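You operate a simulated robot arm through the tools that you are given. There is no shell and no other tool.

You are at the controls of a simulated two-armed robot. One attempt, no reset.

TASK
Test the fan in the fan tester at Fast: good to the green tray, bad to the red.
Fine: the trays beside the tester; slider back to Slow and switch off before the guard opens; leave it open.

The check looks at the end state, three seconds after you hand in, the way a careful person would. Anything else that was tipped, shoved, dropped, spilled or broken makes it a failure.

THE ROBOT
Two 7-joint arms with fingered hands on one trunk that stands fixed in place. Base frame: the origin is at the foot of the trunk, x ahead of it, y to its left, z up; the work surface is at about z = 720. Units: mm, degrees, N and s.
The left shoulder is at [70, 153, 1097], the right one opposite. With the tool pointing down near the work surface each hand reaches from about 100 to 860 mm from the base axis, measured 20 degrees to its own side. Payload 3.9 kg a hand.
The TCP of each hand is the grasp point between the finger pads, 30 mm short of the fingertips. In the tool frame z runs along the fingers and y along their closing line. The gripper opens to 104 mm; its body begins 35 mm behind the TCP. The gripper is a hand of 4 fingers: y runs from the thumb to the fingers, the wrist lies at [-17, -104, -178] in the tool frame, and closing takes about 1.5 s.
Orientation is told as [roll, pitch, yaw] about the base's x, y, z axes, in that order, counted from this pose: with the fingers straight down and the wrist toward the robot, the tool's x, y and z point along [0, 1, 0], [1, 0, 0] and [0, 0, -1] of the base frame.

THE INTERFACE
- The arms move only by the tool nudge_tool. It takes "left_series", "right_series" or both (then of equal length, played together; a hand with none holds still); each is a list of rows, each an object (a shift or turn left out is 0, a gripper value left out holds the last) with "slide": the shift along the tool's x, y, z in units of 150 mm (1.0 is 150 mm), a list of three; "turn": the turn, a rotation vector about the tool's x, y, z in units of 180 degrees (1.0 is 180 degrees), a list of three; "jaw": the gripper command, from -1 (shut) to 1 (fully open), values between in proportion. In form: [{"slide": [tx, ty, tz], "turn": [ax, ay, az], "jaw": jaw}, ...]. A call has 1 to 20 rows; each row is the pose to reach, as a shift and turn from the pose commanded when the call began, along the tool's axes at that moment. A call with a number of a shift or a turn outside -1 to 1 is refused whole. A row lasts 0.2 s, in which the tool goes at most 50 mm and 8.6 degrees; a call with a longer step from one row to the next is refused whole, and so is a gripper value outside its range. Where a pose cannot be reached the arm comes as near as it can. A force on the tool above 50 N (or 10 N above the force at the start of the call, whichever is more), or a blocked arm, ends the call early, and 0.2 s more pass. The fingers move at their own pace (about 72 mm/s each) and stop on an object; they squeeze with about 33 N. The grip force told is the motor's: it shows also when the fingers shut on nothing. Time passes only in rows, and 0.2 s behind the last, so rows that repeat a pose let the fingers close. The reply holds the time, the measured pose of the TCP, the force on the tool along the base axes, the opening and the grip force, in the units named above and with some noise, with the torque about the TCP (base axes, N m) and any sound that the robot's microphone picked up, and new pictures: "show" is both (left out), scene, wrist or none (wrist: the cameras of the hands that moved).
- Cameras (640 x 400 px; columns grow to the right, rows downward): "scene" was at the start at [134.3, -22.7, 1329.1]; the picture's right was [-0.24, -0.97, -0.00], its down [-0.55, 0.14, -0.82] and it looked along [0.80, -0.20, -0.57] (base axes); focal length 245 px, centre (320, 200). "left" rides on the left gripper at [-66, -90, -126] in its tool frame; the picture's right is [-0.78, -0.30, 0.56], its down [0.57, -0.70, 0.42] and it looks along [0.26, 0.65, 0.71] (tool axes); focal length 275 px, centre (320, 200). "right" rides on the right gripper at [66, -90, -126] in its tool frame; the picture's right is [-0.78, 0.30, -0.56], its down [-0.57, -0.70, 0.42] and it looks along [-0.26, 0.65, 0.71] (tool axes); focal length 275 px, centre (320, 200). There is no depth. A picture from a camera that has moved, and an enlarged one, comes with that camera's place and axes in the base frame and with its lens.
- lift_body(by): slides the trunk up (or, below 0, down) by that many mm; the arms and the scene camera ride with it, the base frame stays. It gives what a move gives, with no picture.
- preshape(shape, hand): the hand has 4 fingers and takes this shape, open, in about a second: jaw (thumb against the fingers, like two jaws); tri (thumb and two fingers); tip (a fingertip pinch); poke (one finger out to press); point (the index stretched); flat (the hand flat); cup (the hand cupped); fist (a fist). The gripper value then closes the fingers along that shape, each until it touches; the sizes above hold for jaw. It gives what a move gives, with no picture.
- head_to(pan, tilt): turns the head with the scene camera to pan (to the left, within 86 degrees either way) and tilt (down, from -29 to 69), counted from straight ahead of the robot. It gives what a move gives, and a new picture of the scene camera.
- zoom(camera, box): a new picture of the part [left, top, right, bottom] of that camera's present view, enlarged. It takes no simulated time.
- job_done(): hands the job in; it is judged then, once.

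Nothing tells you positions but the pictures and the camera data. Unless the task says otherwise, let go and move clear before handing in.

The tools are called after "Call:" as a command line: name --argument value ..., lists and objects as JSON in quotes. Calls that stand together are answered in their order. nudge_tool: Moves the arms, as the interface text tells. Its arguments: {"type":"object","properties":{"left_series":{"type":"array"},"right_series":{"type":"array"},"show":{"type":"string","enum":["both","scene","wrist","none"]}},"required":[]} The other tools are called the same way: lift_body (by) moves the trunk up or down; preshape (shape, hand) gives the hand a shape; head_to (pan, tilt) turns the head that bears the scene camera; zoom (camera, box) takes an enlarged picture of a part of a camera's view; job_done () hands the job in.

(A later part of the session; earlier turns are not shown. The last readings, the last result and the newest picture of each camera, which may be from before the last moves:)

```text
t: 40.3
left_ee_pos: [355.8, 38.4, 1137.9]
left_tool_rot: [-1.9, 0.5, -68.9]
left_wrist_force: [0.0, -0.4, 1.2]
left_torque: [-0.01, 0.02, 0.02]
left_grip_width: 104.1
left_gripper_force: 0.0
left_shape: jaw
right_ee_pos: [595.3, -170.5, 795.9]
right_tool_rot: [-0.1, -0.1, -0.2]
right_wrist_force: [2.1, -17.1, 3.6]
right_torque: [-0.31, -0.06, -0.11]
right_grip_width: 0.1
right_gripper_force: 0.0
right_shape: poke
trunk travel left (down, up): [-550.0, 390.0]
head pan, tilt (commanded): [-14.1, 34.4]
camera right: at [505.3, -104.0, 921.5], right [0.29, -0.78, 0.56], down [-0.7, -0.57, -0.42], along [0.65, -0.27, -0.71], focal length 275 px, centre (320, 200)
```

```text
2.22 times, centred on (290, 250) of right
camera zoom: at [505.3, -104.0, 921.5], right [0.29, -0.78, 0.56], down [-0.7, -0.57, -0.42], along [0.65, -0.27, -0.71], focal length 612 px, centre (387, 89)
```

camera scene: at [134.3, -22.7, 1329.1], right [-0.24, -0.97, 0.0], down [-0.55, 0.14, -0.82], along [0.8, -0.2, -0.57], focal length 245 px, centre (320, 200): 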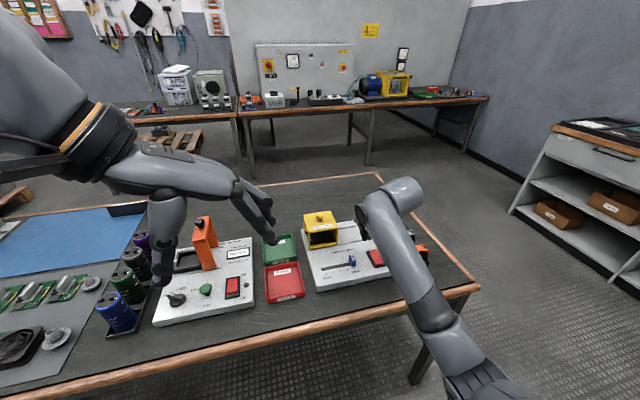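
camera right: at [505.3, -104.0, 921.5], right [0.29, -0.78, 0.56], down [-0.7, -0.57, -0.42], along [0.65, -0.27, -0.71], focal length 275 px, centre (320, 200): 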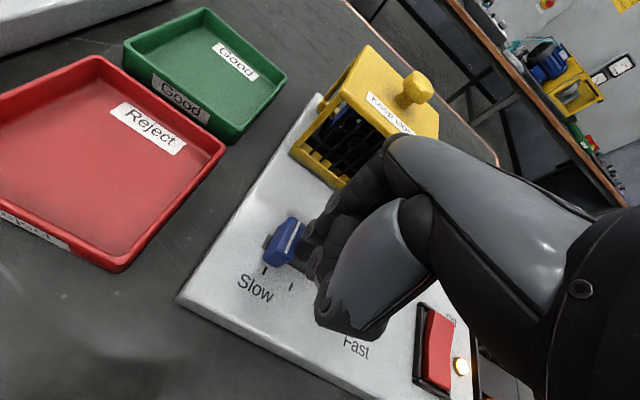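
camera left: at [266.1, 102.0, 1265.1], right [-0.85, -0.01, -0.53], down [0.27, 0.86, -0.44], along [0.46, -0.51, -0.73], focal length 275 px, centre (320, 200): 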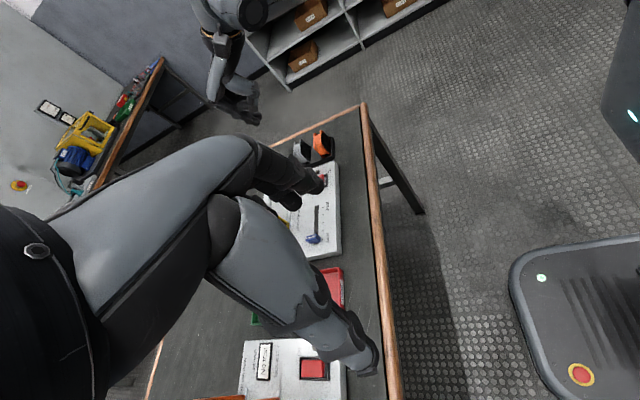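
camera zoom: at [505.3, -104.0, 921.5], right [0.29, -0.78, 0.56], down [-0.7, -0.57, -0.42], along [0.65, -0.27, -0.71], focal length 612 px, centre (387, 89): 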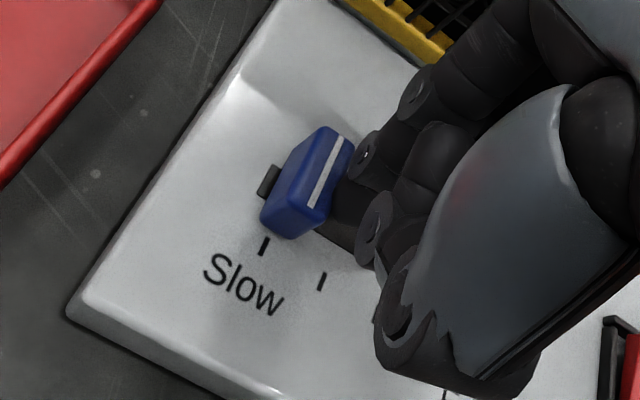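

I felt a firm end stop (about 17 N) and the knob sits above the Slow tick. I'll back off, lift, and move over the Off end of the rocker.

Call:
nudge_tool --right_series '[{"slide": [-0.1, 0, 0]}, {"slide": [-0.13, 0, -0.2]}, {"slide": [-0.13, 0, -0.45]}, {"slide": [-0.4, 0.03, -0.5]}, {"slide": [-0.7, 0.06, -0.5]}, {"slide": [-0.93, 0.1, -0.4]}, {"slide": [-0.93, 0.1, -0.2]}, {"slide": [-0.93, 0.1, -0.15]}, {"slide": [-0.93, 0.1, -0.15]}]'

Call:
zoom --camera "scene" --box '[300, 200, 420, 290]'

Call:
zoom --camera "right" --box '[180, 160, 360, 340]'

```text
t: 42.3
left_ee_pos: [355.5, 40.0, 1137.8]
left_tool_rot: [-1.8, 0.3, -68.9]
left_wrist_force: [-0.4, -0.9, -1.0]
left_torque: [0.0, 0.0, 0.0]
left_grip_width: 104.0
left_gripper_force: 0.1
left_shape: jaw
right_ee_pos: [610.0, -307.3, 818.0]
right_tool_rot: [0.0, 0.0, 0.0]
right_wrist_force: [0.8, 0.3, -0.1]
right_torque: [0.01, 0.01, 0.03]
right_grip_width: 0.0
right_gripper_force: 0.1
right_shape: poke
trunk travel left (down, up): [-550.0, 390.0]
head pan, tilt (commanded): [-14.1, 34.4]
camera scene: at [134.3, -22.7, 1329.1], right [-0.24, -0.97, 0.0], down [-0.55, 0.14, -0.82], along [0.8, -0.2, -0.57], focal length 245 px, centre (320, 200)
camera right: at [519.7, -241.4, 944.6], right [0.3, -0.78, 0.56], down [-0.7, -0.57, -0.42], along [0.65, -0.26, -0.71], focal length 275 px, centre (320, 200)
```

scene: 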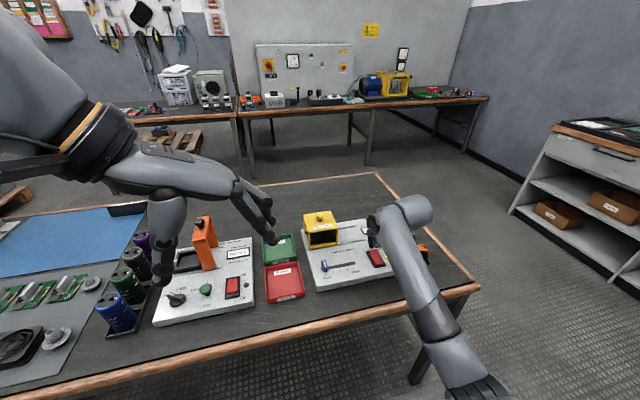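
right: 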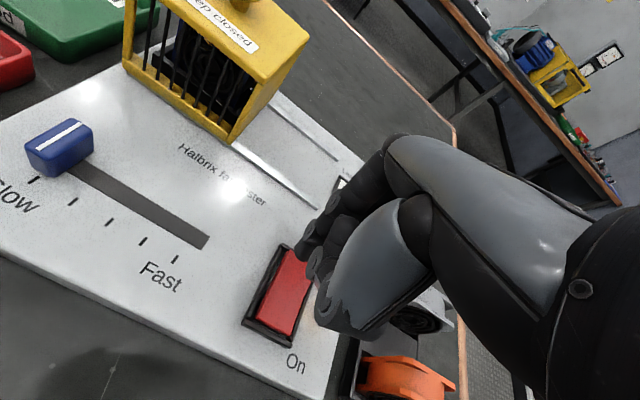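

```text
4.44 times, centred on (360, 245) of scene
camera zoom: at [134.3, -22.7, 1329.1], right [-0.24, -0.97, 0.0], down [-0.55, 0.14, -0.82], along [0.8, -0.2, -0.57], focal length 1088 px, centre (142, 0)
```

zoom: 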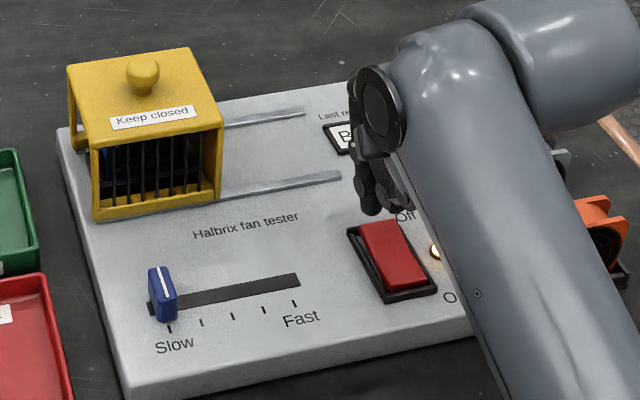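

```text
2.22 times, centred on (270, 250) of right
camera zoom: at [519.7, -241.4, 944.6], right [0.3, -0.78, 0.56], down [-0.7, -0.57, -0.42], along [0.65, -0.26, -0.71], focal length 612 px, centre (431, 89)
```

zoom: 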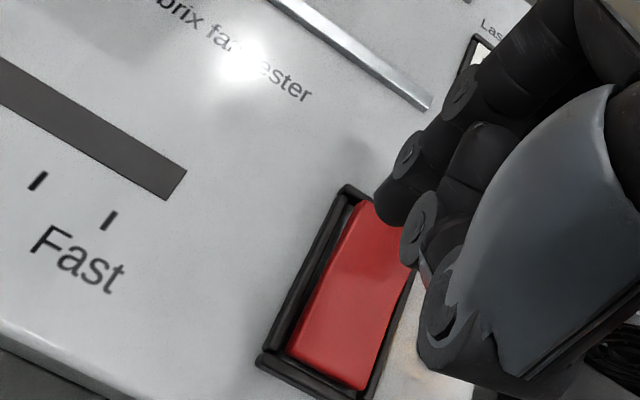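

The slider is back at Slow. The fingertip is at about [617, −308], so I'll shift 10 mm right and press the Off end.

Call:
nudge_tool --right_series '[{"slide": [-0.067, 0, 0]}, {"slide": [-0.067, 0, 0.05]}, {"slide": [-0.067, 0, 0.09]}, {"slide": [-0.067, 0, 0.12]}, {"slide": [-0.067, 0, 0.15]}, {"slide": [-0.067, 0, 0.17]}, {"slide": [-0.067, 0, 0.185]}]' --show "wrist"

Call:
zoom --camera "scene" --box '[300, 200, 420, 290]'

Call:
zoom --camera "right" --box '[180, 160, 360, 340]'

```text
t: 43.9
left_ee_pos: [355.3, 41.1, 1137.7]
left_tool_rot: [-1.9, 0.3, -68.8]
left_wrist_force: [0.0, 0.0, 0.4]
left_torque: [-0.01, -0.01, 0.0]
left_grip_width: 103.8
left_gripper_force: 0.1
left_shape: jaw
right_ee_pos: [611.9, -317.3, 791.0]
right_tool_rot: [0.0, -0.1, 0.0]
right_wrist_force: [2.6, -0.4, 4.7]
right_torque: [-0.06, -0.02, 0.01]
right_grip_width: 0.0
right_gripper_force: 0.0
right_shape: poke
trunk travel left (down, up): [-550.0, 390.0]
head pan, tilt (commanded): [-14.1, 34.4]
heard: click
camera right: at [520.7, -250.9, 917.1], right [0.3, -0.78, 0.56], down [-0.7, -0.57, -0.43], along [0.65, -0.27, -0.71], focal length 275 px, centre (320, 200)
```

right: 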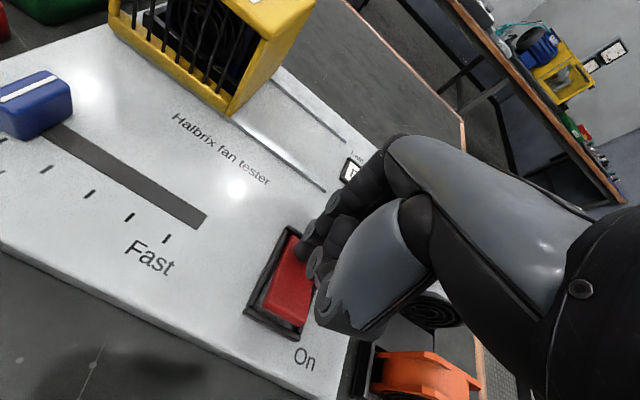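

```text
4.44 times, centred on (360, 245) of scene
camera zoom: at [134.2, -22.4, 1329.2], right [-0.24, -0.97, 0.0], down [-0.55, 0.14, -0.82], along [0.8, -0.2, -0.57], focal length 1088 px, centre (142, 0)
```

zoom: 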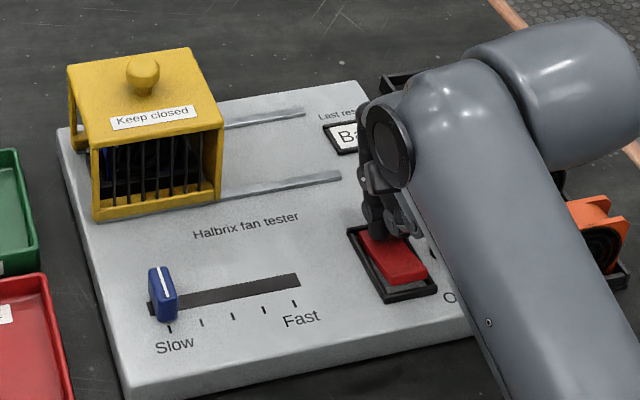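

```text
2.22 times, centred on (270, 250) of right
camera zoom: at [520.7, -250.9, 917.1], right [0.3, -0.78, 0.56], down [-0.7, -0.57, -0.43], along [0.65, -0.27, -0.71], focal length 612 px, centre (431, 89)
```

zoom: 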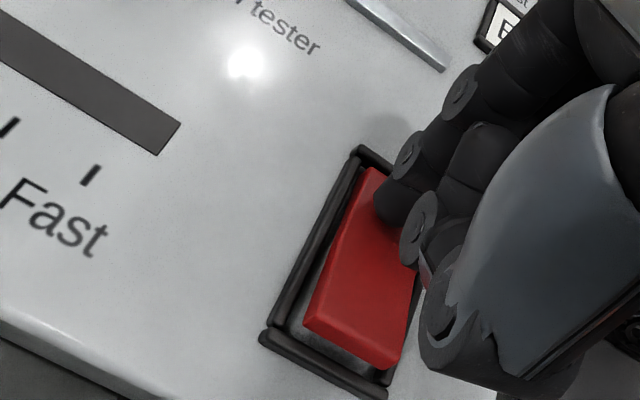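

I heard the click again. I'll lift and verify that the rocker and lamp are off before touching the guard.

Call:
nudge_tool --right_series '[{"slide": [0, 0, -0.25]}, {"slide": [0, 0, -0.5]}, {"slide": [0, 0, -0.8]}, {"slide": [0.2, 0, -1.0]}, {"slide": [0.2, 0, -1.0]}]' --show "none"

Call:
preshape --hand "right" --shape "jaw"

Call:
zoom --camera "scene" --box '[290, 200, 430, 290]'

Call:
zoom --camera "right" --box '[0, 0, 640, 400]'

```text
t: 45.1
left_ee_pos: [356.1, 39.5, 1136.9]
left_tool_rot: [-2.0, 0.5, -68.9]
left_wrist_force: [-0.1, -0.3, 0.8]
left_torque: [-0.01, -0.01, -0.01]
left_grip_width: 104.0
left_gripper_force: 0.0
left_shape: jaw
right_ee_pos: [611.8, -288.5, 942.0]
right_tool_rot: [0.0, 0.0, 0.0]
right_wrist_force: [0.9, 0.2, -0.3]
right_torque: [0.02, 0.0, -0.01]
right_grip_width: 0.2
right_gripper_force: 0.1
right_shape: poke
trunk travel left (down, up): [-550.0, 390.0]
head pan, tilt (commanded): [-14.1, 34.4]
```

```text
t: 46.0
left_ee_pos: [356.5, 42.5, 1136.9]
left_tool_rot: [-1.9, 0.3, -69.0]
left_wrist_force: [0.0, -0.4, 0.0]
left_torque: [-0.01, 0.0, -0.04]
left_grip_width: 104.2
left_gripper_force: 0.0
left_shape: jaw
right_ee_pos: [610.7, -287.2, 942.1]
right_tool_rot: [0.1, -0.1, 0.0]
right_wrist_force: [-0.1, 0.1, 0.3]
right_torque: [0.0, -0.01, 0.01]
right_grip_width: 103.9
right_gripper_force: 0.0
right_shape: jaw
trunk travel left (down, up): [-550.0, 390.0]
head pan, tilt (commanded): [-14.1, 34.4]
```

```text
4.44 times, centred on (360, 245) of scene
camera zoom: at [134.3, -22.6, 1329.1], right [-0.24, -0.97, 0.0], down [-0.55, 0.14, -0.82], along [0.8, -0.2, -0.57], focal length 1088 px, centre (142, 0)
```

zoom: 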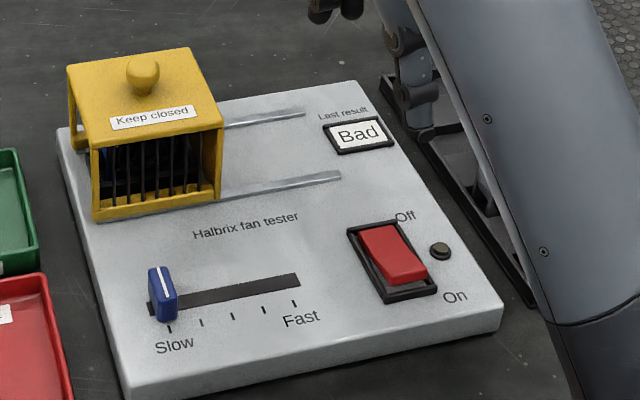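

```text
1.00 times, centred on (320, 200) of right (not enlarged: the box is as wide or as high as the picture)
camera zoom: at [520.3, -220.5, 1067.3], right [0.3, -0.78, 0.56], down [-0.7, -0.57, -0.42], along [0.65, -0.26, -0.71], focal length 275 px, centre (320, 200)
```

zoom: 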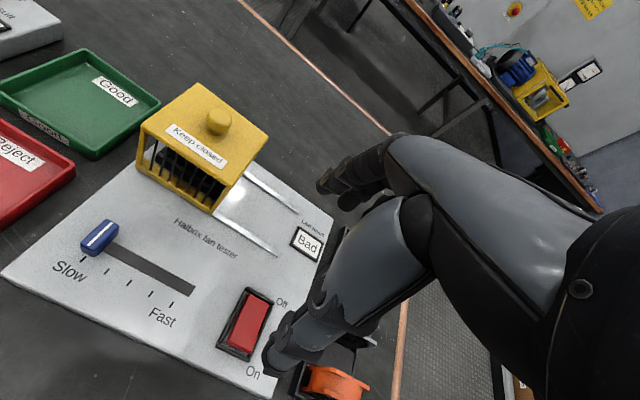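

The lamp is dark, the rocker is at Off and the slider is at Slow. Now the guard: its knob is at about [734, −173, 841], so I'll bring the open hand above it.

Call:
nudge_tool --right_series '[{"slide": [0.15, 0.16, 0], "jaw": 0.3}, {"slide": [0.3, 0.33, 0], "jaw": 0.3}, {"slide": [0.45, 0.5, 0], "jaw": 0.3}, {"slide": [0.6, 0.66, 0], "jaw": 0.3}, {"slide": [0.76, 0.827, 0.05], "jaw": 0.3}, {"slide": [0.76, 0.827, 0.2], "jaw": 0.3}, {"slide": [0.76, 0.827, 0.2], "jaw": 0.3}]'

Call:
zoom --camera "right" --box '[200, 130, 420, 350]'

Call:
zoom --camera "scene" --box '[290, 180, 410, 280]'

```text
t: 47.6
left_ee_pos: [357.5, 39.9, 1138.3]
left_tool_rot: [-1.9, 0.3, -69.0]
left_wrist_force: [-0.1, 0.1, 0.2]
left_torque: [0.03, -0.02, 0.0]
left_grip_width: 104.3
left_gripper_force: 0.0
left_shape: jaw
right_ee_pos: [735.4, -174.1, 911.9]
right_tool_rot: [0.0, 0.0, 0.0]
right_wrist_force: [-0.3, -0.2, 0.9]
right_torque: [-0.03, 0.01, 0.01]
right_grip_width: 68.1
right_gripper_force: 0.1
right_shape: jaw
trunk travel left (down, up): [-550.0, 390.0]
head pan, tilt (commanded): [-14.1, 34.4]
camera scene: at [134.3, -22.2, 1329.1], right [-0.24, -0.97, 0.0], down [-0.55, 0.14, -0.82], along [0.8, -0.2, -0.57], focal length 245 px, centre (320, 200)
camera right: at [644.1, -107.6, 1037.7], right [0.3, -0.78, 0.56], down [-0.7, -0.57, -0.42], along [0.65, -0.27, -0.71], focal length 275 px, centre (320, 200)
```

scene: 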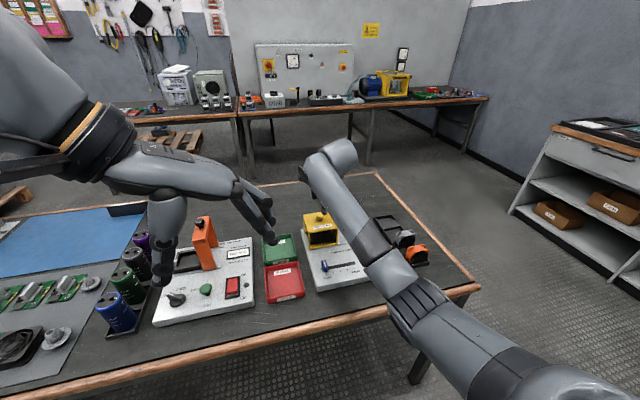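
right: 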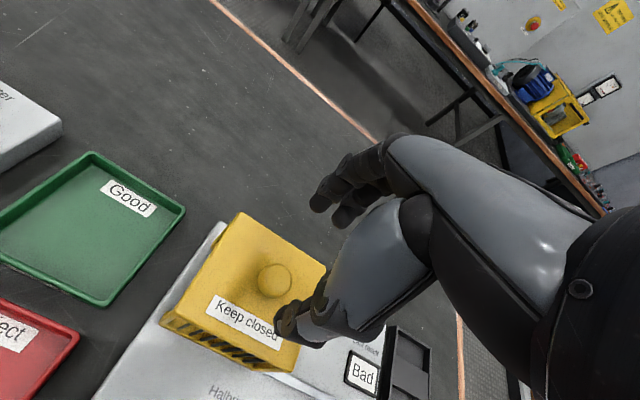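

```text
1.82 times, centred on (310, 240) of right
camera zoom: at [644.1, -107.6, 1037.7], right [0.3, -0.78, 0.56], down [-0.7, -0.57, -0.42], along [0.65, -0.27, -0.71], focal length 500 px, centre (338, 127)
```

zoom: 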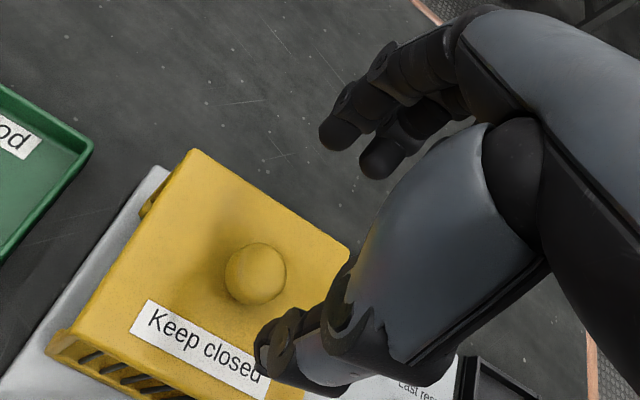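

```text
4.00 times, centred on (350, 230) of scene
camera zoom: at [134.3, -22.2, 1329.1], right [-0.24, -0.97, 0.0], down [-0.55, 0.14, -0.82], along [0.8, -0.2, -0.57], focal length 980 px, centre (200, 80)
```

zoom: 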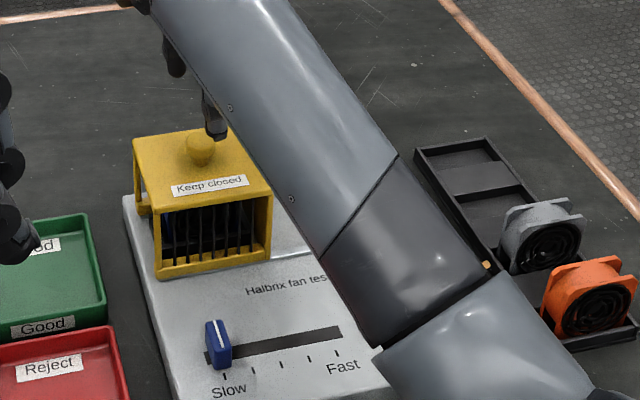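

Thumb and index straddle the knob; index and thumb tips are at about y −171, and the knob is at about [730, −173]. I'll fine-tune and descend so the tips stop just above the guard's top.

Call:
nudge_tool --right_series '[{"slide": [-0.015, -0.03, 0.1], "jaw": 0.3}, {"slide": [-0.015, -0.03, 0.2], "jaw": 0.3}, {"slide": [-0.015, -0.03, 0.28], "jaw": 0.3}, {"slide": [-0.015, -0.03, 0.32], "jaw": 0.3}, {"slide": [-0.015, -0.03, 0.32], "jaw": 0.3}]' --show "wrist"

Call:
zoom --camera "right" --box '[200, 130, 420, 350]'

Call:
zoom --camera "scene" --box '[290, 180, 370, 250]'

```text
t: 48.8
left_ee_pos: [356.3, 40.3, 1137.3]
left_tool_rot: [-1.9, 0.3, -68.9]
left_wrist_force: [0.7, 0.2, -0.1]
left_torque: [0.01, -0.01, -0.03]
left_grip_width: 104.0
left_gripper_force: 0.0
left_shape: jaw
right_ee_pos: [731.0, -176.6, 862.6]
right_tool_rot: [0.0, -0.1, 0.1]
right_wrist_force: [-0.6, 0.3, -0.6]
right_torque: [-0.03, 0.04, 0.03]
right_grip_width: 68.2
right_gripper_force: 0.0
right_shape: jaw
trunk travel left (down, up): [-550.0, 390.0]
head pan, tilt (commanded): [-14.1, 34.4]
camera right: at [640.0, -109.3, 988.7], right [0.3, -0.78, 0.56], down [-0.7, -0.57, -0.42], along [0.65, -0.26, -0.71], focal length 275 px, centre (320, 200)
```

right: 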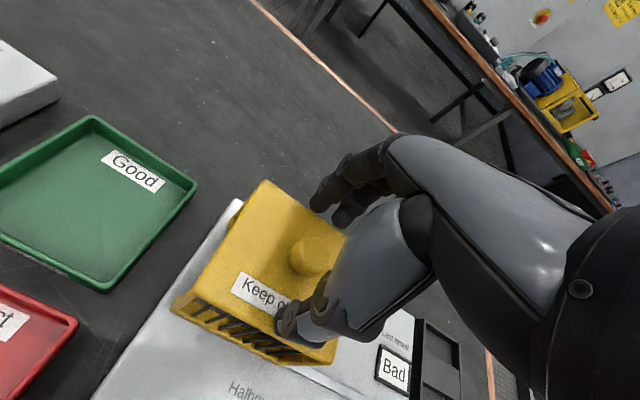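

```text
1.82 times, centred on (310, 240) of right
camera zoom: at [640.0, -109.3, 988.7], right [0.3, -0.78, 0.56], down [-0.7, -0.57, -0.42], along [0.65, -0.26, -0.71], focal length 500 px, centre (338, 127)
```

zoom: 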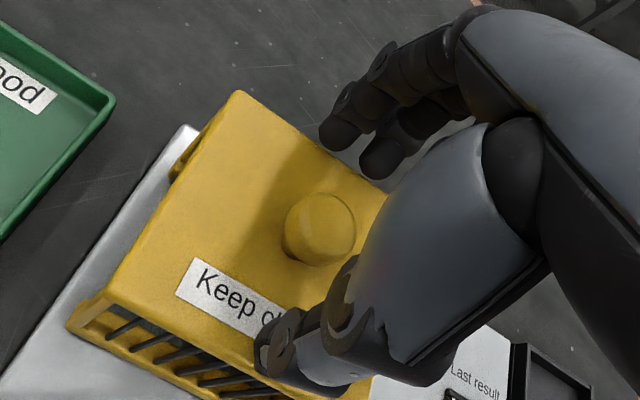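

```text
5.71 times, centred on (330, 215) of scene
camera zoom: at [134.3, -22.5, 1329.1], right [-0.24, -0.97, 0.0], down [-0.55, 0.14, -0.82], along [0.8, -0.2, -0.57], focal length 1400 px, centre (263, 114)
```

zoom: 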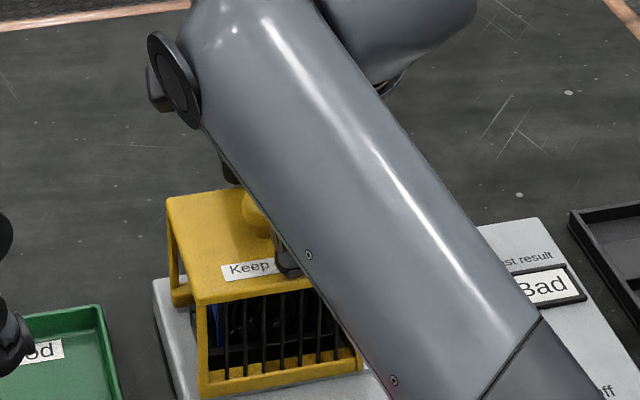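

The knob sits between the thumb and the fingers. I'll close the grip on it.

Call:
nudge_tool --right_series '[{"slide": [0, 0, 0], "jaw": -0.2}, {"slide": [0, 0, 0], "jaw": -0.8}, {"slide": [0, 0, 0], "jaw": -0.8}, {"slide": [0, 0, 0], "jaw": -0.8}, {"slide": [0, 0, 0], "jaw": -0.8}, {"slide": [0, 0, 0], "jaw": -0.8}]' --show "wrist"

Call:
zoom --camera "right" --box '[200, 130, 420, 350]'

```text
t: 50.2
left_ee_pos: [353.1, 41.6, 1138.5]
left_tool_rot: [-1.8, 0.3, -69.0]
left_wrist_force: [-1.1, -0.4, -0.5]
left_torque: [0.02, 0.02, 0.03]
left_grip_width: 103.9
left_gripper_force: 0.0
left_shape: jaw
right_ee_pos: [727.4, -175.1, 865.1]
right_tool_rot: [0.0, -0.1, 0.0]
right_wrist_force: [-8.5, 1.3, 6.8]
right_torque: [0.08, 0.1, -0.14]
right_grip_width: 9.9
right_gripper_force: 32.6
right_shape: jaw
trunk travel left (down, up): [-550.0, 390.0]
head pan, tilt (commanded): [-14.1, 34.4]
camera right: at [637.8, -108.8, 990.8], right [0.3, -0.78, 0.56], down [-0.7, -0.57, -0.43], along [0.65, -0.26, -0.71], focal length 275 px, centre (320, 200)
```

right: 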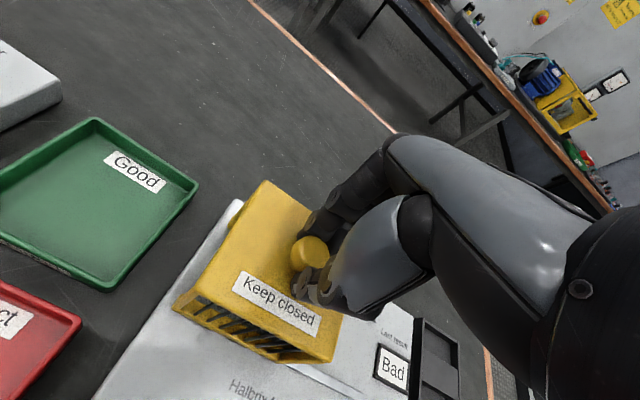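

```text
1.82 times, centred on (310, 240) of right
camera zoom: at [637.8, -108.8, 990.8], right [0.3, -0.78, 0.56], down [-0.7, -0.57, -0.43], along [0.65, -0.26, -0.71], focal length 500 px, centre (338, 127)
```

zoom: 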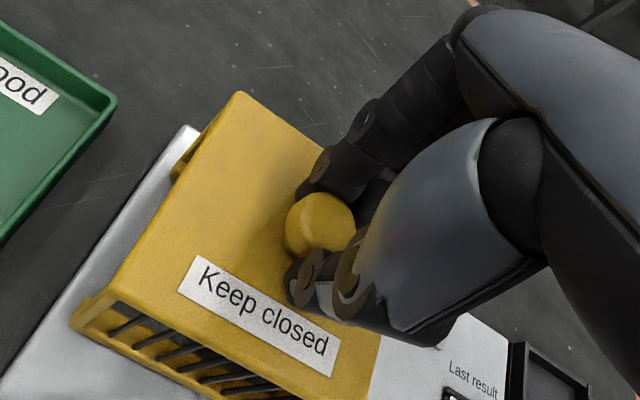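

Thumb and index hold the knob. I'll pull the guard slowly to the right (−y) and check that it follows.

Call:
nudge_tool --right_series '[{"slide": [-0.03, 0, 0], "jaw": -0.8}, {"slide": [-0.06, 0, 0], "jaw": -0.8}, {"slide": [-0.1, 0, 0], "jaw": -0.8}, {"slide": [-0.14, 0, 0], "jaw": -0.8}, {"slide": [-0.18, 0, 0], "jaw": -0.8}, {"slide": [-0.18, 0, 0], "jaw": -0.8}]' --show "wrist"

Call:
zoom --camera "right" --box '[200, 130, 420, 350]'

```text
t: 51.6
left_ee_pos: [353.6, 41.0, 1137.3]
left_tool_rot: [-1.7, 0.3, -68.9]
left_wrist_force: [0.2, 0.0, 0.2]
left_torque: [-0.01, 0.03, 0.02]
left_grip_width: 104.0
left_gripper_force: 0.1
left_shape: jaw
right_ee_pos: [728.9, -202.0, 866.8]
right_tool_rot: [-0.1, 0.0, -0.1]
right_wrist_force: [-8.3, 1.5, 3.3]
right_torque: [0.06, 0.1, -0.14]
right_grip_width: 9.8
right_gripper_force: 33.3
right_shape: jaw
trunk travel left (down, up): [-550.0, 390.0]
head pan, tilt (commanded): [-14.1, 34.4]
camera right: at [637.9, -135.8, 990.9], right [0.29, -0.78, 0.56], down [-0.7, -0.57, -0.43], along [0.65, -0.27, -0.71], focal length 275 px, centre (320, 200)
```

right: 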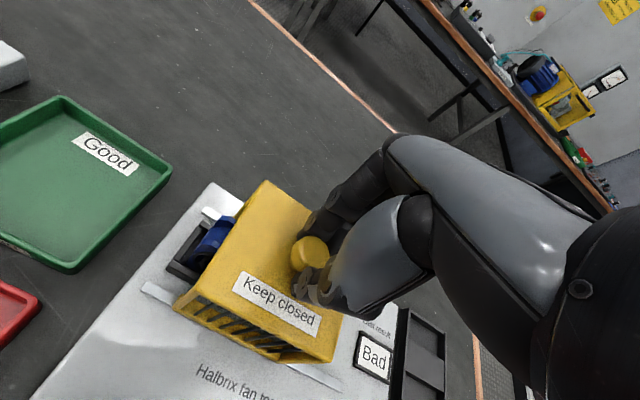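

```text
1.82 times, centred on (310, 240) of right
camera zoom: at [637.9, -135.8, 990.9], right [0.29, -0.78, 0.56], down [-0.7, -0.57, -0.43], along [0.65, -0.27, -0.71], focal length 500 px, centre (338, 127)
```

zoom: 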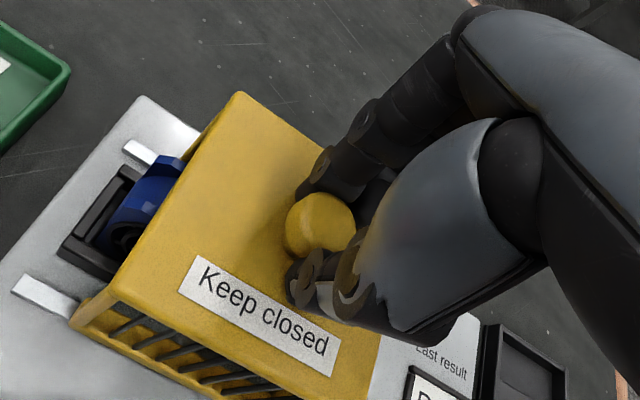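

The guard follows and the blue fan is appearing. I'll keep pulling towards the end of the rails, with small steps at the end.

Call:
nudge_tool --right_series '[{"slide": [-0.05, 0, 0], "jaw": -0.8}, {"slide": [-0.1, 0, 0], "jaw": -0.8}, {"slide": [-0.15, 0, 0], "jaw": -0.8}, {"slide": [-0.2, 0, 0], "jaw": -0.8}, {"slide": [-0.25, 0, 0], "jaw": -0.8}, {"slide": [-0.3, 0, 0], "jaw": -0.8}, {"slide": [-0.35, 0, 0], "jaw": -0.8}, {"slide": [-0.4, 0, 0], "jaw": -0.8}, {"slide": [-0.43, 0, 0], "jaw": -0.8}, {"slide": [-0.43, 0, 0], "jaw": -0.8}]'

Call:
zoom --camera "scene" --box '[290, 180, 410, 280]'

Call:
zoom --camera "right" --box '[100, 130, 420, 350]'

```text
t: 53.8
left_ee_pos: [353.6, 41.1, 1137.8]
left_tool_rot: [-1.8, 0.2, -68.8]
left_wrist_force: [-0.1, -0.1, -0.3]
left_torque: [0.01, 0.01, -0.02]
left_grip_width: 104.1
left_gripper_force: 0.1
left_shape: jaw
right_ee_pos: [730.0, -266.0, 863.6]
right_tool_rot: [0.0, -0.1, 0.0]
right_wrist_force: [-8.3, 1.8, 4.5]
right_torque: [0.11, 0.13, -0.18]
right_grip_width: 9.8
right_gripper_force: 33.2
right_shape: jaw
trunk travel left (down, up): [-550.0, 390.0]
head pan, tilt (commanded): [-14.1, 34.4]
camera scene: at [132.1, -22.1, 1329.4], right [-0.24, -0.97, 0.0], down [-0.55, 0.14, -0.83], along [0.8, -0.2, -0.56], focal length 245 px, centre (320, 200)
camera right: at [638.0, -199.6, 990.9], right [0.29, -0.78, 0.56], down [-0.7, -0.57, -0.43], along [0.65, -0.27, -0.71], focal length 275 px, centre (320, 200)
```

scene: 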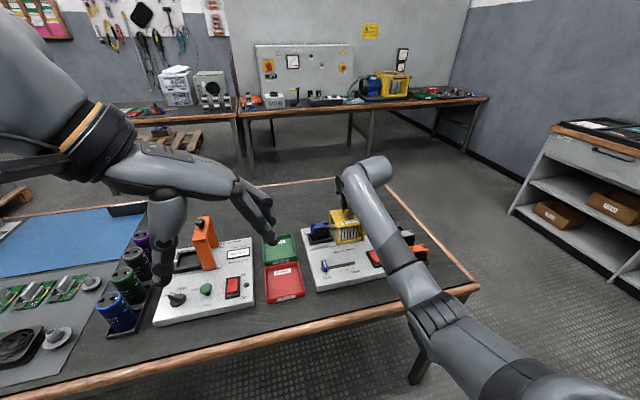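
right: 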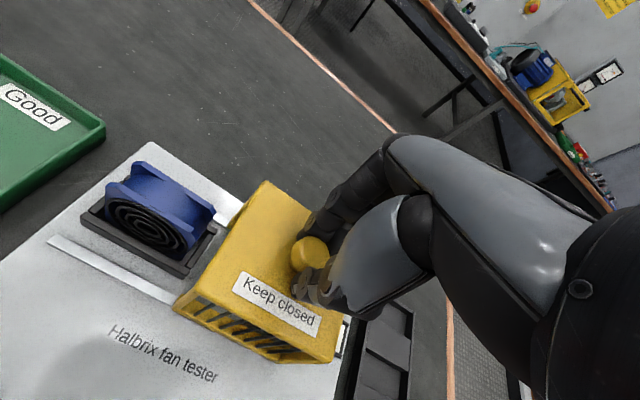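

```text
4.00 times, centred on (350, 230) of scene
camera zoom: at [132.1, -22.1, 1329.4], right [-0.24, -0.97, 0.0], down [-0.55, 0.14, -0.83], along [0.8, -0.2, -0.56], focal length 980 px, centre (200, 80)
```

zoom: 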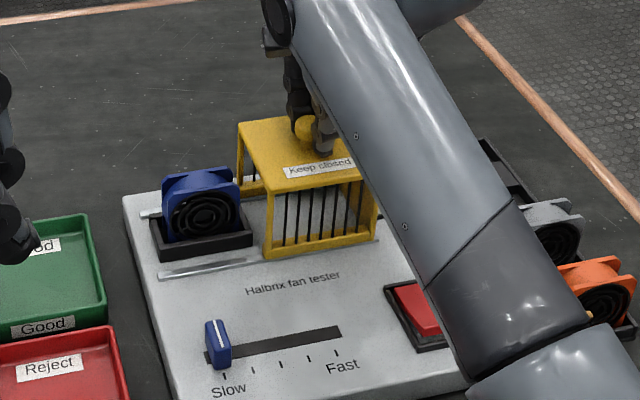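

```text
1.82 times, centred on (260, 240) of right
camera zoom: at [638.0, -199.6, 990.9], right [0.29, -0.78, 0.56], down [-0.7, -0.57, -0.43], along [0.65, -0.27, -0.71], focal length 500 px, centre (429, 127)
```

zoom: 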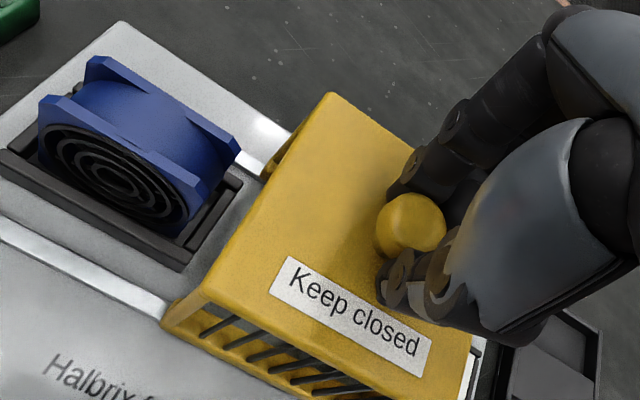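

The guard is open past the fan. I'll pull the last few millimetres until I feel the end of the rails.

Call:
nudge_tool --right_series '[{"slide": [-0.015, 0, 0], "jaw": -0.8}, {"slide": [-0.03, 0, 0], "jaw": -0.8}, {"slide": [-0.045, 0, 0], "jaw": -0.8}, {"slide": [-0.06, 0, 0], "jaw": -0.8}, {"slide": [-0.06, 0, 0], "jaw": -0.8}]' --show "none"

Call:
zoom --camera "scene" --box '[300, 190, 390, 270]'

```text
t: 55.0
left_ee_pos: [353.9, 42.6, 1137.0]
left_tool_rot: [-1.8, 0.1, -68.9]
left_wrist_force: [-0.4, 0.1, 0.2]
left_torque: [-0.01, 0.05, -0.01]
left_grip_width: 104.0
left_gripper_force: 0.0
left_shape: jaw
right_ee_pos: [728.6, -272.7, 867.0]
right_tool_rot: [0.0, 0.0, 0.2]
right_wrist_force: [-9.9, 6.4, 4.4]
right_torque: [0.18, 0.15, -0.14]
right_grip_width: 9.6
right_gripper_force: 32.7
right_shape: jaw
trunk travel left (down, up): [-550.0, 390.0]
head pan, tilt (commanded): [-14.1, 34.4]
```

```text
5.00 times, centred on (345, 230) of scene
camera zoom: at [131.6, -21.0, 1329.4], right [-0.24, -0.97, 0.0], down [-0.55, 0.14, -0.83], along [0.8, -0.2, -0.56], focal length 1224 px, centre (195, 50)
```

zoom: 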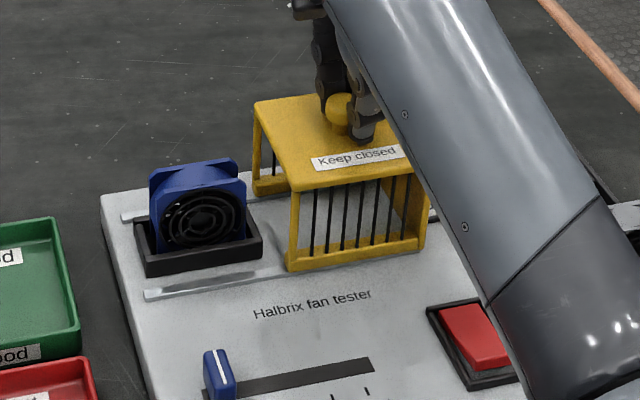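

The pull force rose to about 6 N, so the guard is fully open at its stop. I'll release the knob and lift straight up.

Call:
nudge_tool --right_series '[{"slide": [0.01, 0, 0], "jaw": 0}, {"slide": [0.01, 0, 0], "jaw": 0.3}, {"slide": [0.01, 0, 0], "jaw": 0.3}, {"slide": [0.01, 0, 0], "jaw": 0.3}, {"slide": [0.01, 0, -0.2], "jaw": 0.3}, {"slide": [0.01, 0, -0.45], "jaw": 0.3}, {"slide": [0.01, 0, -0.7], "jaw": 0.3}, {"slide": [0.01, -0.2, -0.8], "jaw": 0.3}, {"slide": [0.01, -0.2, -0.8], "jaw": 0.3}]'

Call:
zoom --camera "scene" --box '[300, 190, 390, 270]'

Call:
zoom --camera "right" --box '[60, 100, 300, 350]'

```text
t: 57.0
left_ee_pos: [355.7, 40.8, 1137.4]
left_tool_rot: [-2.0, 0.3, -68.9]
left_wrist_force: [1.3, -0.4, 0.6]
left_torque: [0.01, -0.01, 0.04]
left_grip_width: 103.9
left_gripper_force: 0.0
left_shape: jaw
right_ee_pos: [700.5, -273.5, 982.7]
right_tool_rot: [0.0, 0.2, 0.0]
right_wrist_force: [0.5, -0.8, -0.3]
right_torque: [0.02, 0.01, 0.0]
right_grip_width: 67.3
right_gripper_force: 0.0
right_shape: jaw
trunk travel left (down, up): [-550.0, 390.0]
head pan, tilt (commanded): [-14.1, 34.4]
camera scene: at [135.2, -22.4, 1329.0], right [-0.24, -0.97, 0.0], down [-0.55, 0.14, -0.82], along [0.8, -0.2, -0.57], focal length 245 px, centre (320, 200)
camera right: at [610.3, -206.9, 1107.9], right [0.3, -0.78, 0.56], down [-0.7, -0.57, -0.42], along [0.65, -0.26, -0.71], focal length 275 px, centre (320, 200)
```

scene: 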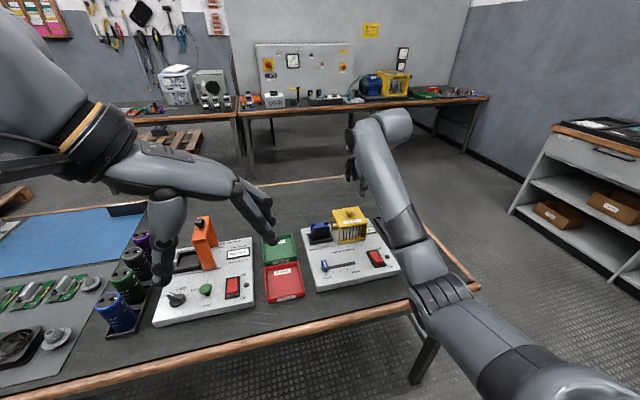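
right: 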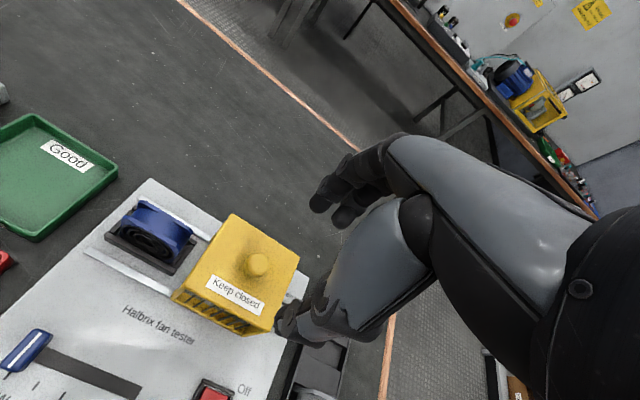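

```text
5.00 times, centred on (345, 230) of scene
camera zoom: at [135.2, -22.4, 1329.0], right [-0.24, -0.97, 0.0], down [-0.55, 0.14, -0.82], along [0.8, -0.2, -0.57], focal length 1224 px, centre (195, 50)
```

zoom: 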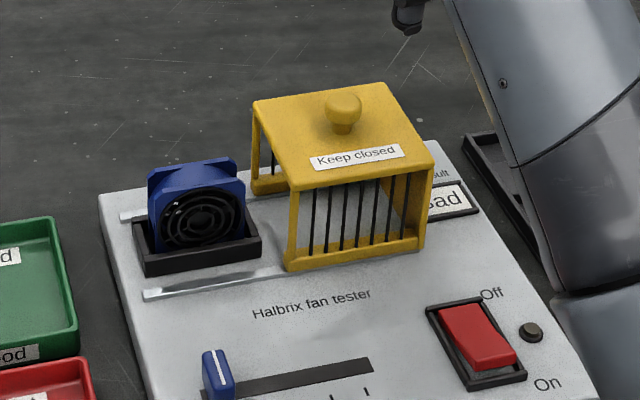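

```text
1.60 times, centred on (180, 225) of right
camera zoom: at [610.3, -206.9, 1107.9], right [0.3, -0.78, 0.56], down [-0.7, -0.57, -0.42], along [0.65, -0.26, -0.71], focal length 440 px, centre (544, 160)
```

zoom: 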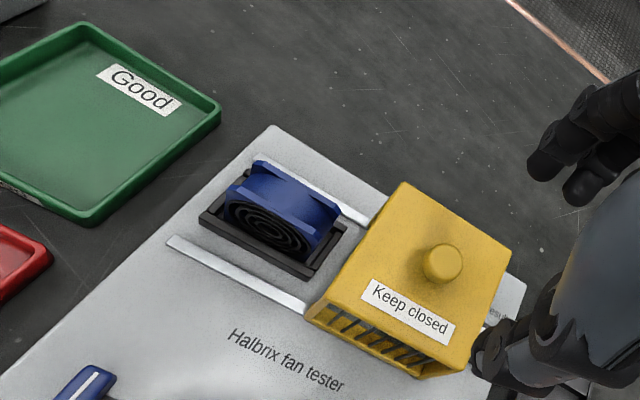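

The guard is fully open and clear of the fan. I make the fan about 60×60×25 mm, upright in the nest at [727, −172] with its top at about z=814. I'll use the three-finger shape to take it by its 25 mm thickness.

Call:
preshape --hand "right" --shape "tri"

Call:
nudge_tool --right_series '[{"slide": [0.2, 0.06, 0], "jaw": 0.5}, {"slide": [0.45, 0.12, 0], "jaw": 0.5}, {"slide": [0.71, 0.177, 0.1], "jaw": 0.5}, {"slide": [0.71, 0.177, 0.35], "jaw": 0.5}, {"slide": [0.71, 0.177, 0.55], "jaw": 0.5}, {"slide": [0.71, 0.177, 0.55], "jaw": 0.5}]'

Call:
zoom --camera "right" --box '[200, 130, 420, 370]'

Call:
zoom --camera "scene" --box '[290, 180, 390, 260]'

```text
t: 57.9
left_ee_pos: [355.8, 40.9, 1137.7]
left_tool_rot: [-1.9, 0.3, -69.0]
left_wrist_force: [0.9, -0.3, 0.2]
left_torque: [0.03, 0.01, -0.03]
left_grip_width: 103.8
left_gripper_force: 0.1
left_shape: jaw
right_ee_pos: [700.6, -274.2, 982.7]
right_tool_rot: [0.1, 0.0, -0.1]
right_wrist_force: [-0.5, 0.1, -0.2]
right_torque: [-0.01, 0.04, 0.0]
right_grip_width: 103.9
right_gripper_force: 0.0
right_shape: tri
trunk travel left (down, up): [-550.0, 390.0]
head pan, tilt (commanded): [-14.1, 34.4]
```

```text
t: 59.3
left_ee_pos: [357.3, 40.0, 1137.5]
left_tool_rot: [-1.9, 0.3, -68.9]
left_wrist_force: [0.4, 0.3, -0.4]
left_torque: [-0.01, 0.0, 0.01]
left_grip_width: 103.9
left_gripper_force: 0.2
left_shape: jaw
right_ee_pos: [726.6, -168.4, 901.2]
right_tool_rot: [0.0, 0.0, 0.1]
right_wrist_force: [-0.4, -0.6, 0.4]
right_torque: [-0.01, -0.04, -0.01]
right_grip_width: 78.3
right_gripper_force: 0.0
right_shape: tri
trunk travel left (down, up): [-550.0, 390.0]
head pan, tilt (commanded): [-14.1, 34.4]
camera scene: at [134.2, -22.3, 1329.1], right [-0.24, -0.97, 0.0], down [-0.55, 0.14, -0.82], along [0.8, -0.2, -0.57], focal length 245 px, centre (320, 200)
camera right: at [635.7, -102.5, 1027.2], right [0.3, -0.78, 0.56], down [-0.7, -0.57, -0.42], along [0.65, -0.26, -0.71], focal length 275 px, centre (320, 200)
```

scene: 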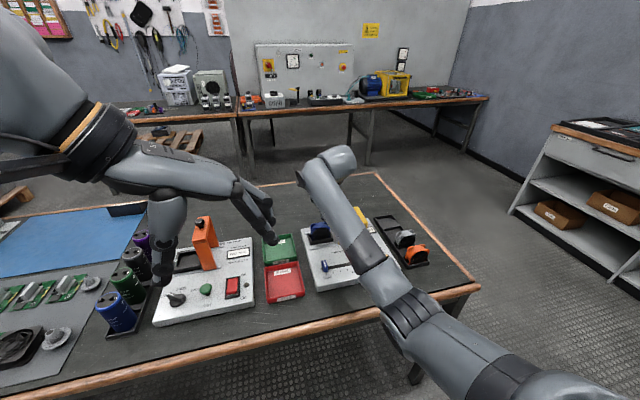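
right: 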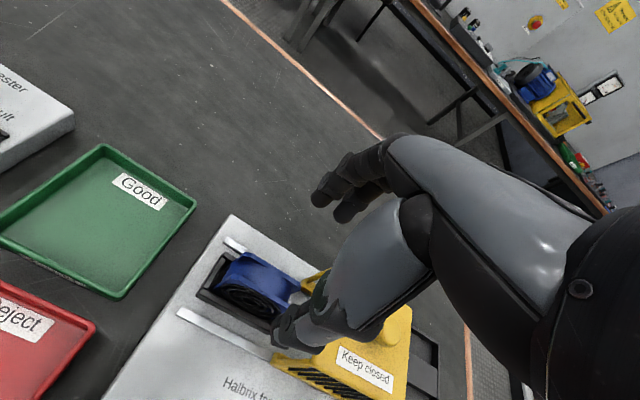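

```text
1.67 times, centred on (310, 250) of right
camera zoom: at [635.7, -102.5, 1027.2], right [0.3, -0.78, 0.56], down [-0.7, -0.57, -0.42], along [0.65, -0.26, -0.71], focal length 459 px, centre (337, 117)
```

zoom: 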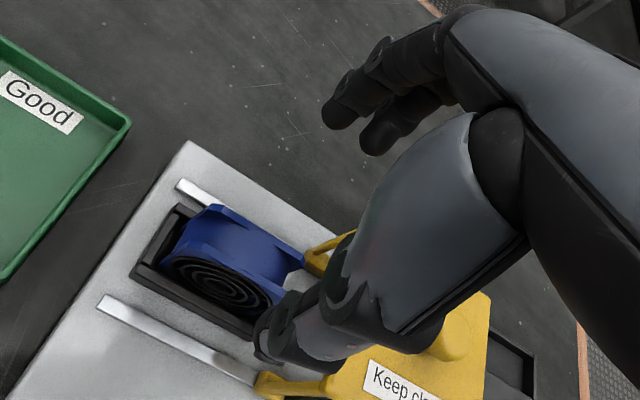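

```text
5.00 times, centred on (340, 220) of scene
camera zoom: at [134.2, -22.3, 1329.1], right [-0.24, -0.97, 0.0], down [-0.55, 0.14, -0.82], along [0.8, -0.2, -0.57], focal length 1224 px, centre (220, 100)
```

zoom: 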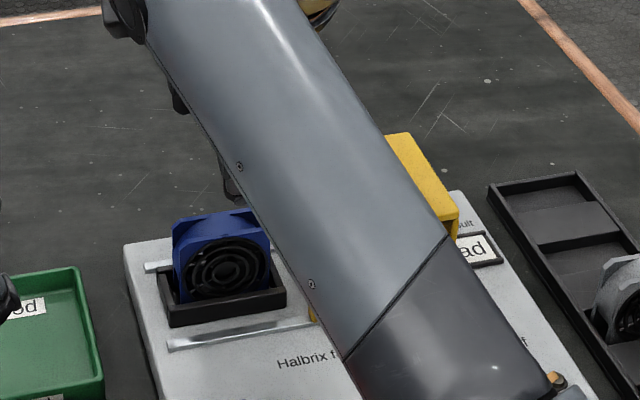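

Index and middle (mean y≈−172) and thumb straddle the fan well. I'll descend in steps to grip height.

Call:
nudge_tool --right_series '[{"slide": [0, 0, 0.15], "jaw": 0.4}, {"slide": [0, 0, 0.3], "jaw": 0.4}, {"slide": [0, 0, 0.42], "jaw": 0.4}, {"slide": [0, 0, 0.5], "jaw": 0.4}, {"slide": [0, 0, 0.5], "jaw": 0.4}]' --show "wrist"

Call:
zoom --camera "right" --box '[200, 130, 420, 370]'

Call:
zoom --camera "scene" --box '[290, 180, 390, 260]'

```text
t: 60.5
left_ee_pos: [355.4, 40.5, 1136.8]
left_tool_rot: [-1.8, 0.3, -68.9]
left_wrist_force: [-0.2, -0.8, 0.5]
left_torque: [0.02, 0.0, 0.01]
left_grip_width: 104.2
left_gripper_force: 0.0
left_shape: jaw
right_ee_pos: [726.3, -167.7, 825.4]
right_tool_rot: [0.0, -0.1, 0.0]
right_wrist_force: [-0.1, 0.2, -0.2]
right_torque: [0.0, 0.03, 0.01]
right_grip_width: 72.9
right_gripper_force: 0.0
right_shape: tri
trunk travel left (down, up): [-550.0, 390.0]
head pan, tilt (commanded): [-14.1, 34.4]
camera right: at [636.2, -102.0, 951.4], right [0.3, -0.78, 0.56], down [-0.7, -0.57, -0.42], along [0.65, -0.26, -0.71], focal length 275 px, centre (320, 200)
```

right: 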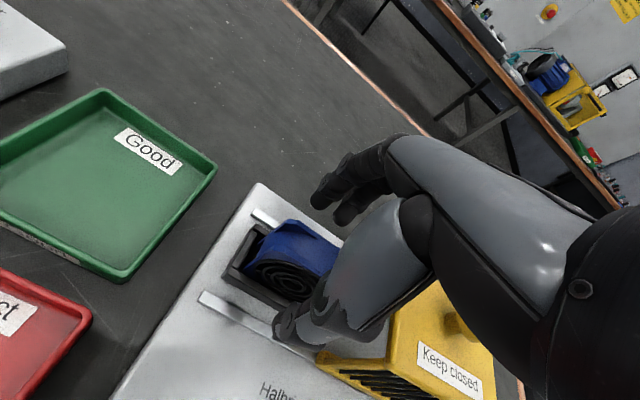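

```text
1.67 times, centred on (310, 250) of right
camera zoom: at [636.2, -102.0, 951.4], right [0.3, -0.78, 0.56], down [-0.7, -0.57, -0.42], along [0.65, -0.26, -0.71], focal length 459 px, centre (337, 117)
```

zoom: 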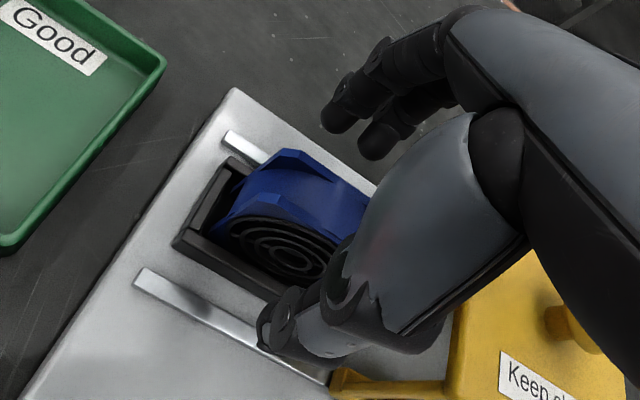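

```text
5.00 times, centred on (340, 220) of scene
camera zoom: at [134.3, -22.5, 1329.1], right [-0.24, -0.97, 0.0], down [-0.55, 0.14, -0.82], along [0.8, -0.2, -0.57], focal length 1224 px, centre (220, 100)
```

zoom: 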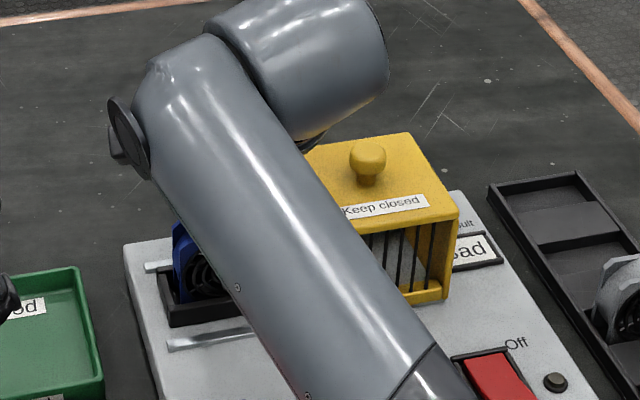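

The descent is clear. I'll go the last 21 mm and close on the fan.

Call:
nudge_tool --right_series '[{"slide": [0, 0, 0.05], "jaw": 0.4}, {"slide": [0, 0, 0.1], "jaw": 0.4}, {"slide": [0, 0, 0.14], "jaw": 0.4}, {"slide": [0, 0, 0.14], "jaw": 0.1}, {"slide": [0, 0, 0.14], "jaw": -0.3}, {"slide": [0, 0, 0.14], "jaw": -0.8}, {"slide": [0, 0, 0.14], "jaw": -0.8}, {"slide": [0, 0, 0.14], "jaw": -0.8}, {"slide": [0, 0, 0.14], "jaw": -0.8}]' --show "wrist"

Call:
zoom --camera "right" --box '[200, 130, 420, 370]'

```text
t: 62.5
left_ee_pos: [356.1, 39.5, 1137.5]
left_tool_rot: [-1.9, 0.3, -68.9]
left_wrist_force: [-0.4, -0.4, -0.1]
left_torque: [-0.02, 0.03, 0.0]
left_grip_width: 104.1
left_gripper_force: 0.0
left_shape: jaw
right_ee_pos: [727.7, -167.3, 804.7]
right_tool_rot: [0.0, 0.0, 0.0]
right_wrist_force: [-0.6, 0.2, -0.3]
right_torque: [0.01, 0.01, -0.01]
right_grip_width: 18.0
right_gripper_force: 32.5
right_shape: tri
trunk travel left (down, up): [-550.0, 390.0]
head pan, tilt (commanded): [-14.1, 34.4]
camera right: at [636.5, -101.4, 930.5], right [0.3, -0.78, 0.56], down [-0.7, -0.57, -0.42], along [0.65, -0.26, -0.71], focal length 275 px, centre (320, 200)
```

right: 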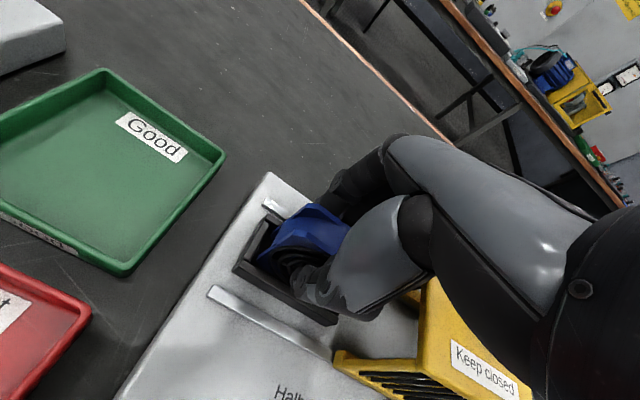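

```text
1.67 times, centred on (310, 250) of right
camera zoom: at [636.5, -101.4, 930.5], right [0.3, -0.78, 0.56], down [-0.7, -0.57, -0.42], along [0.65, -0.26, -0.71], focal length 459 px, centre (337, 117)
```

zoom: 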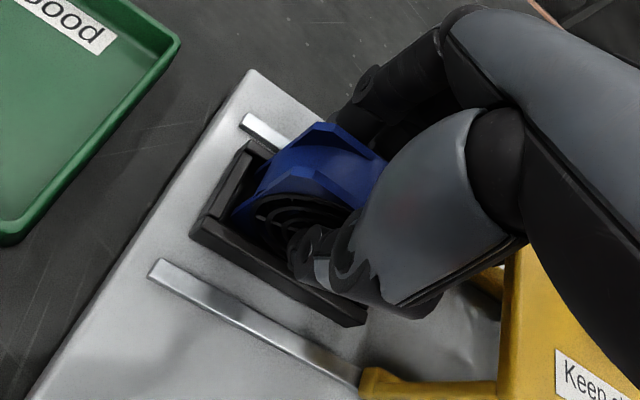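

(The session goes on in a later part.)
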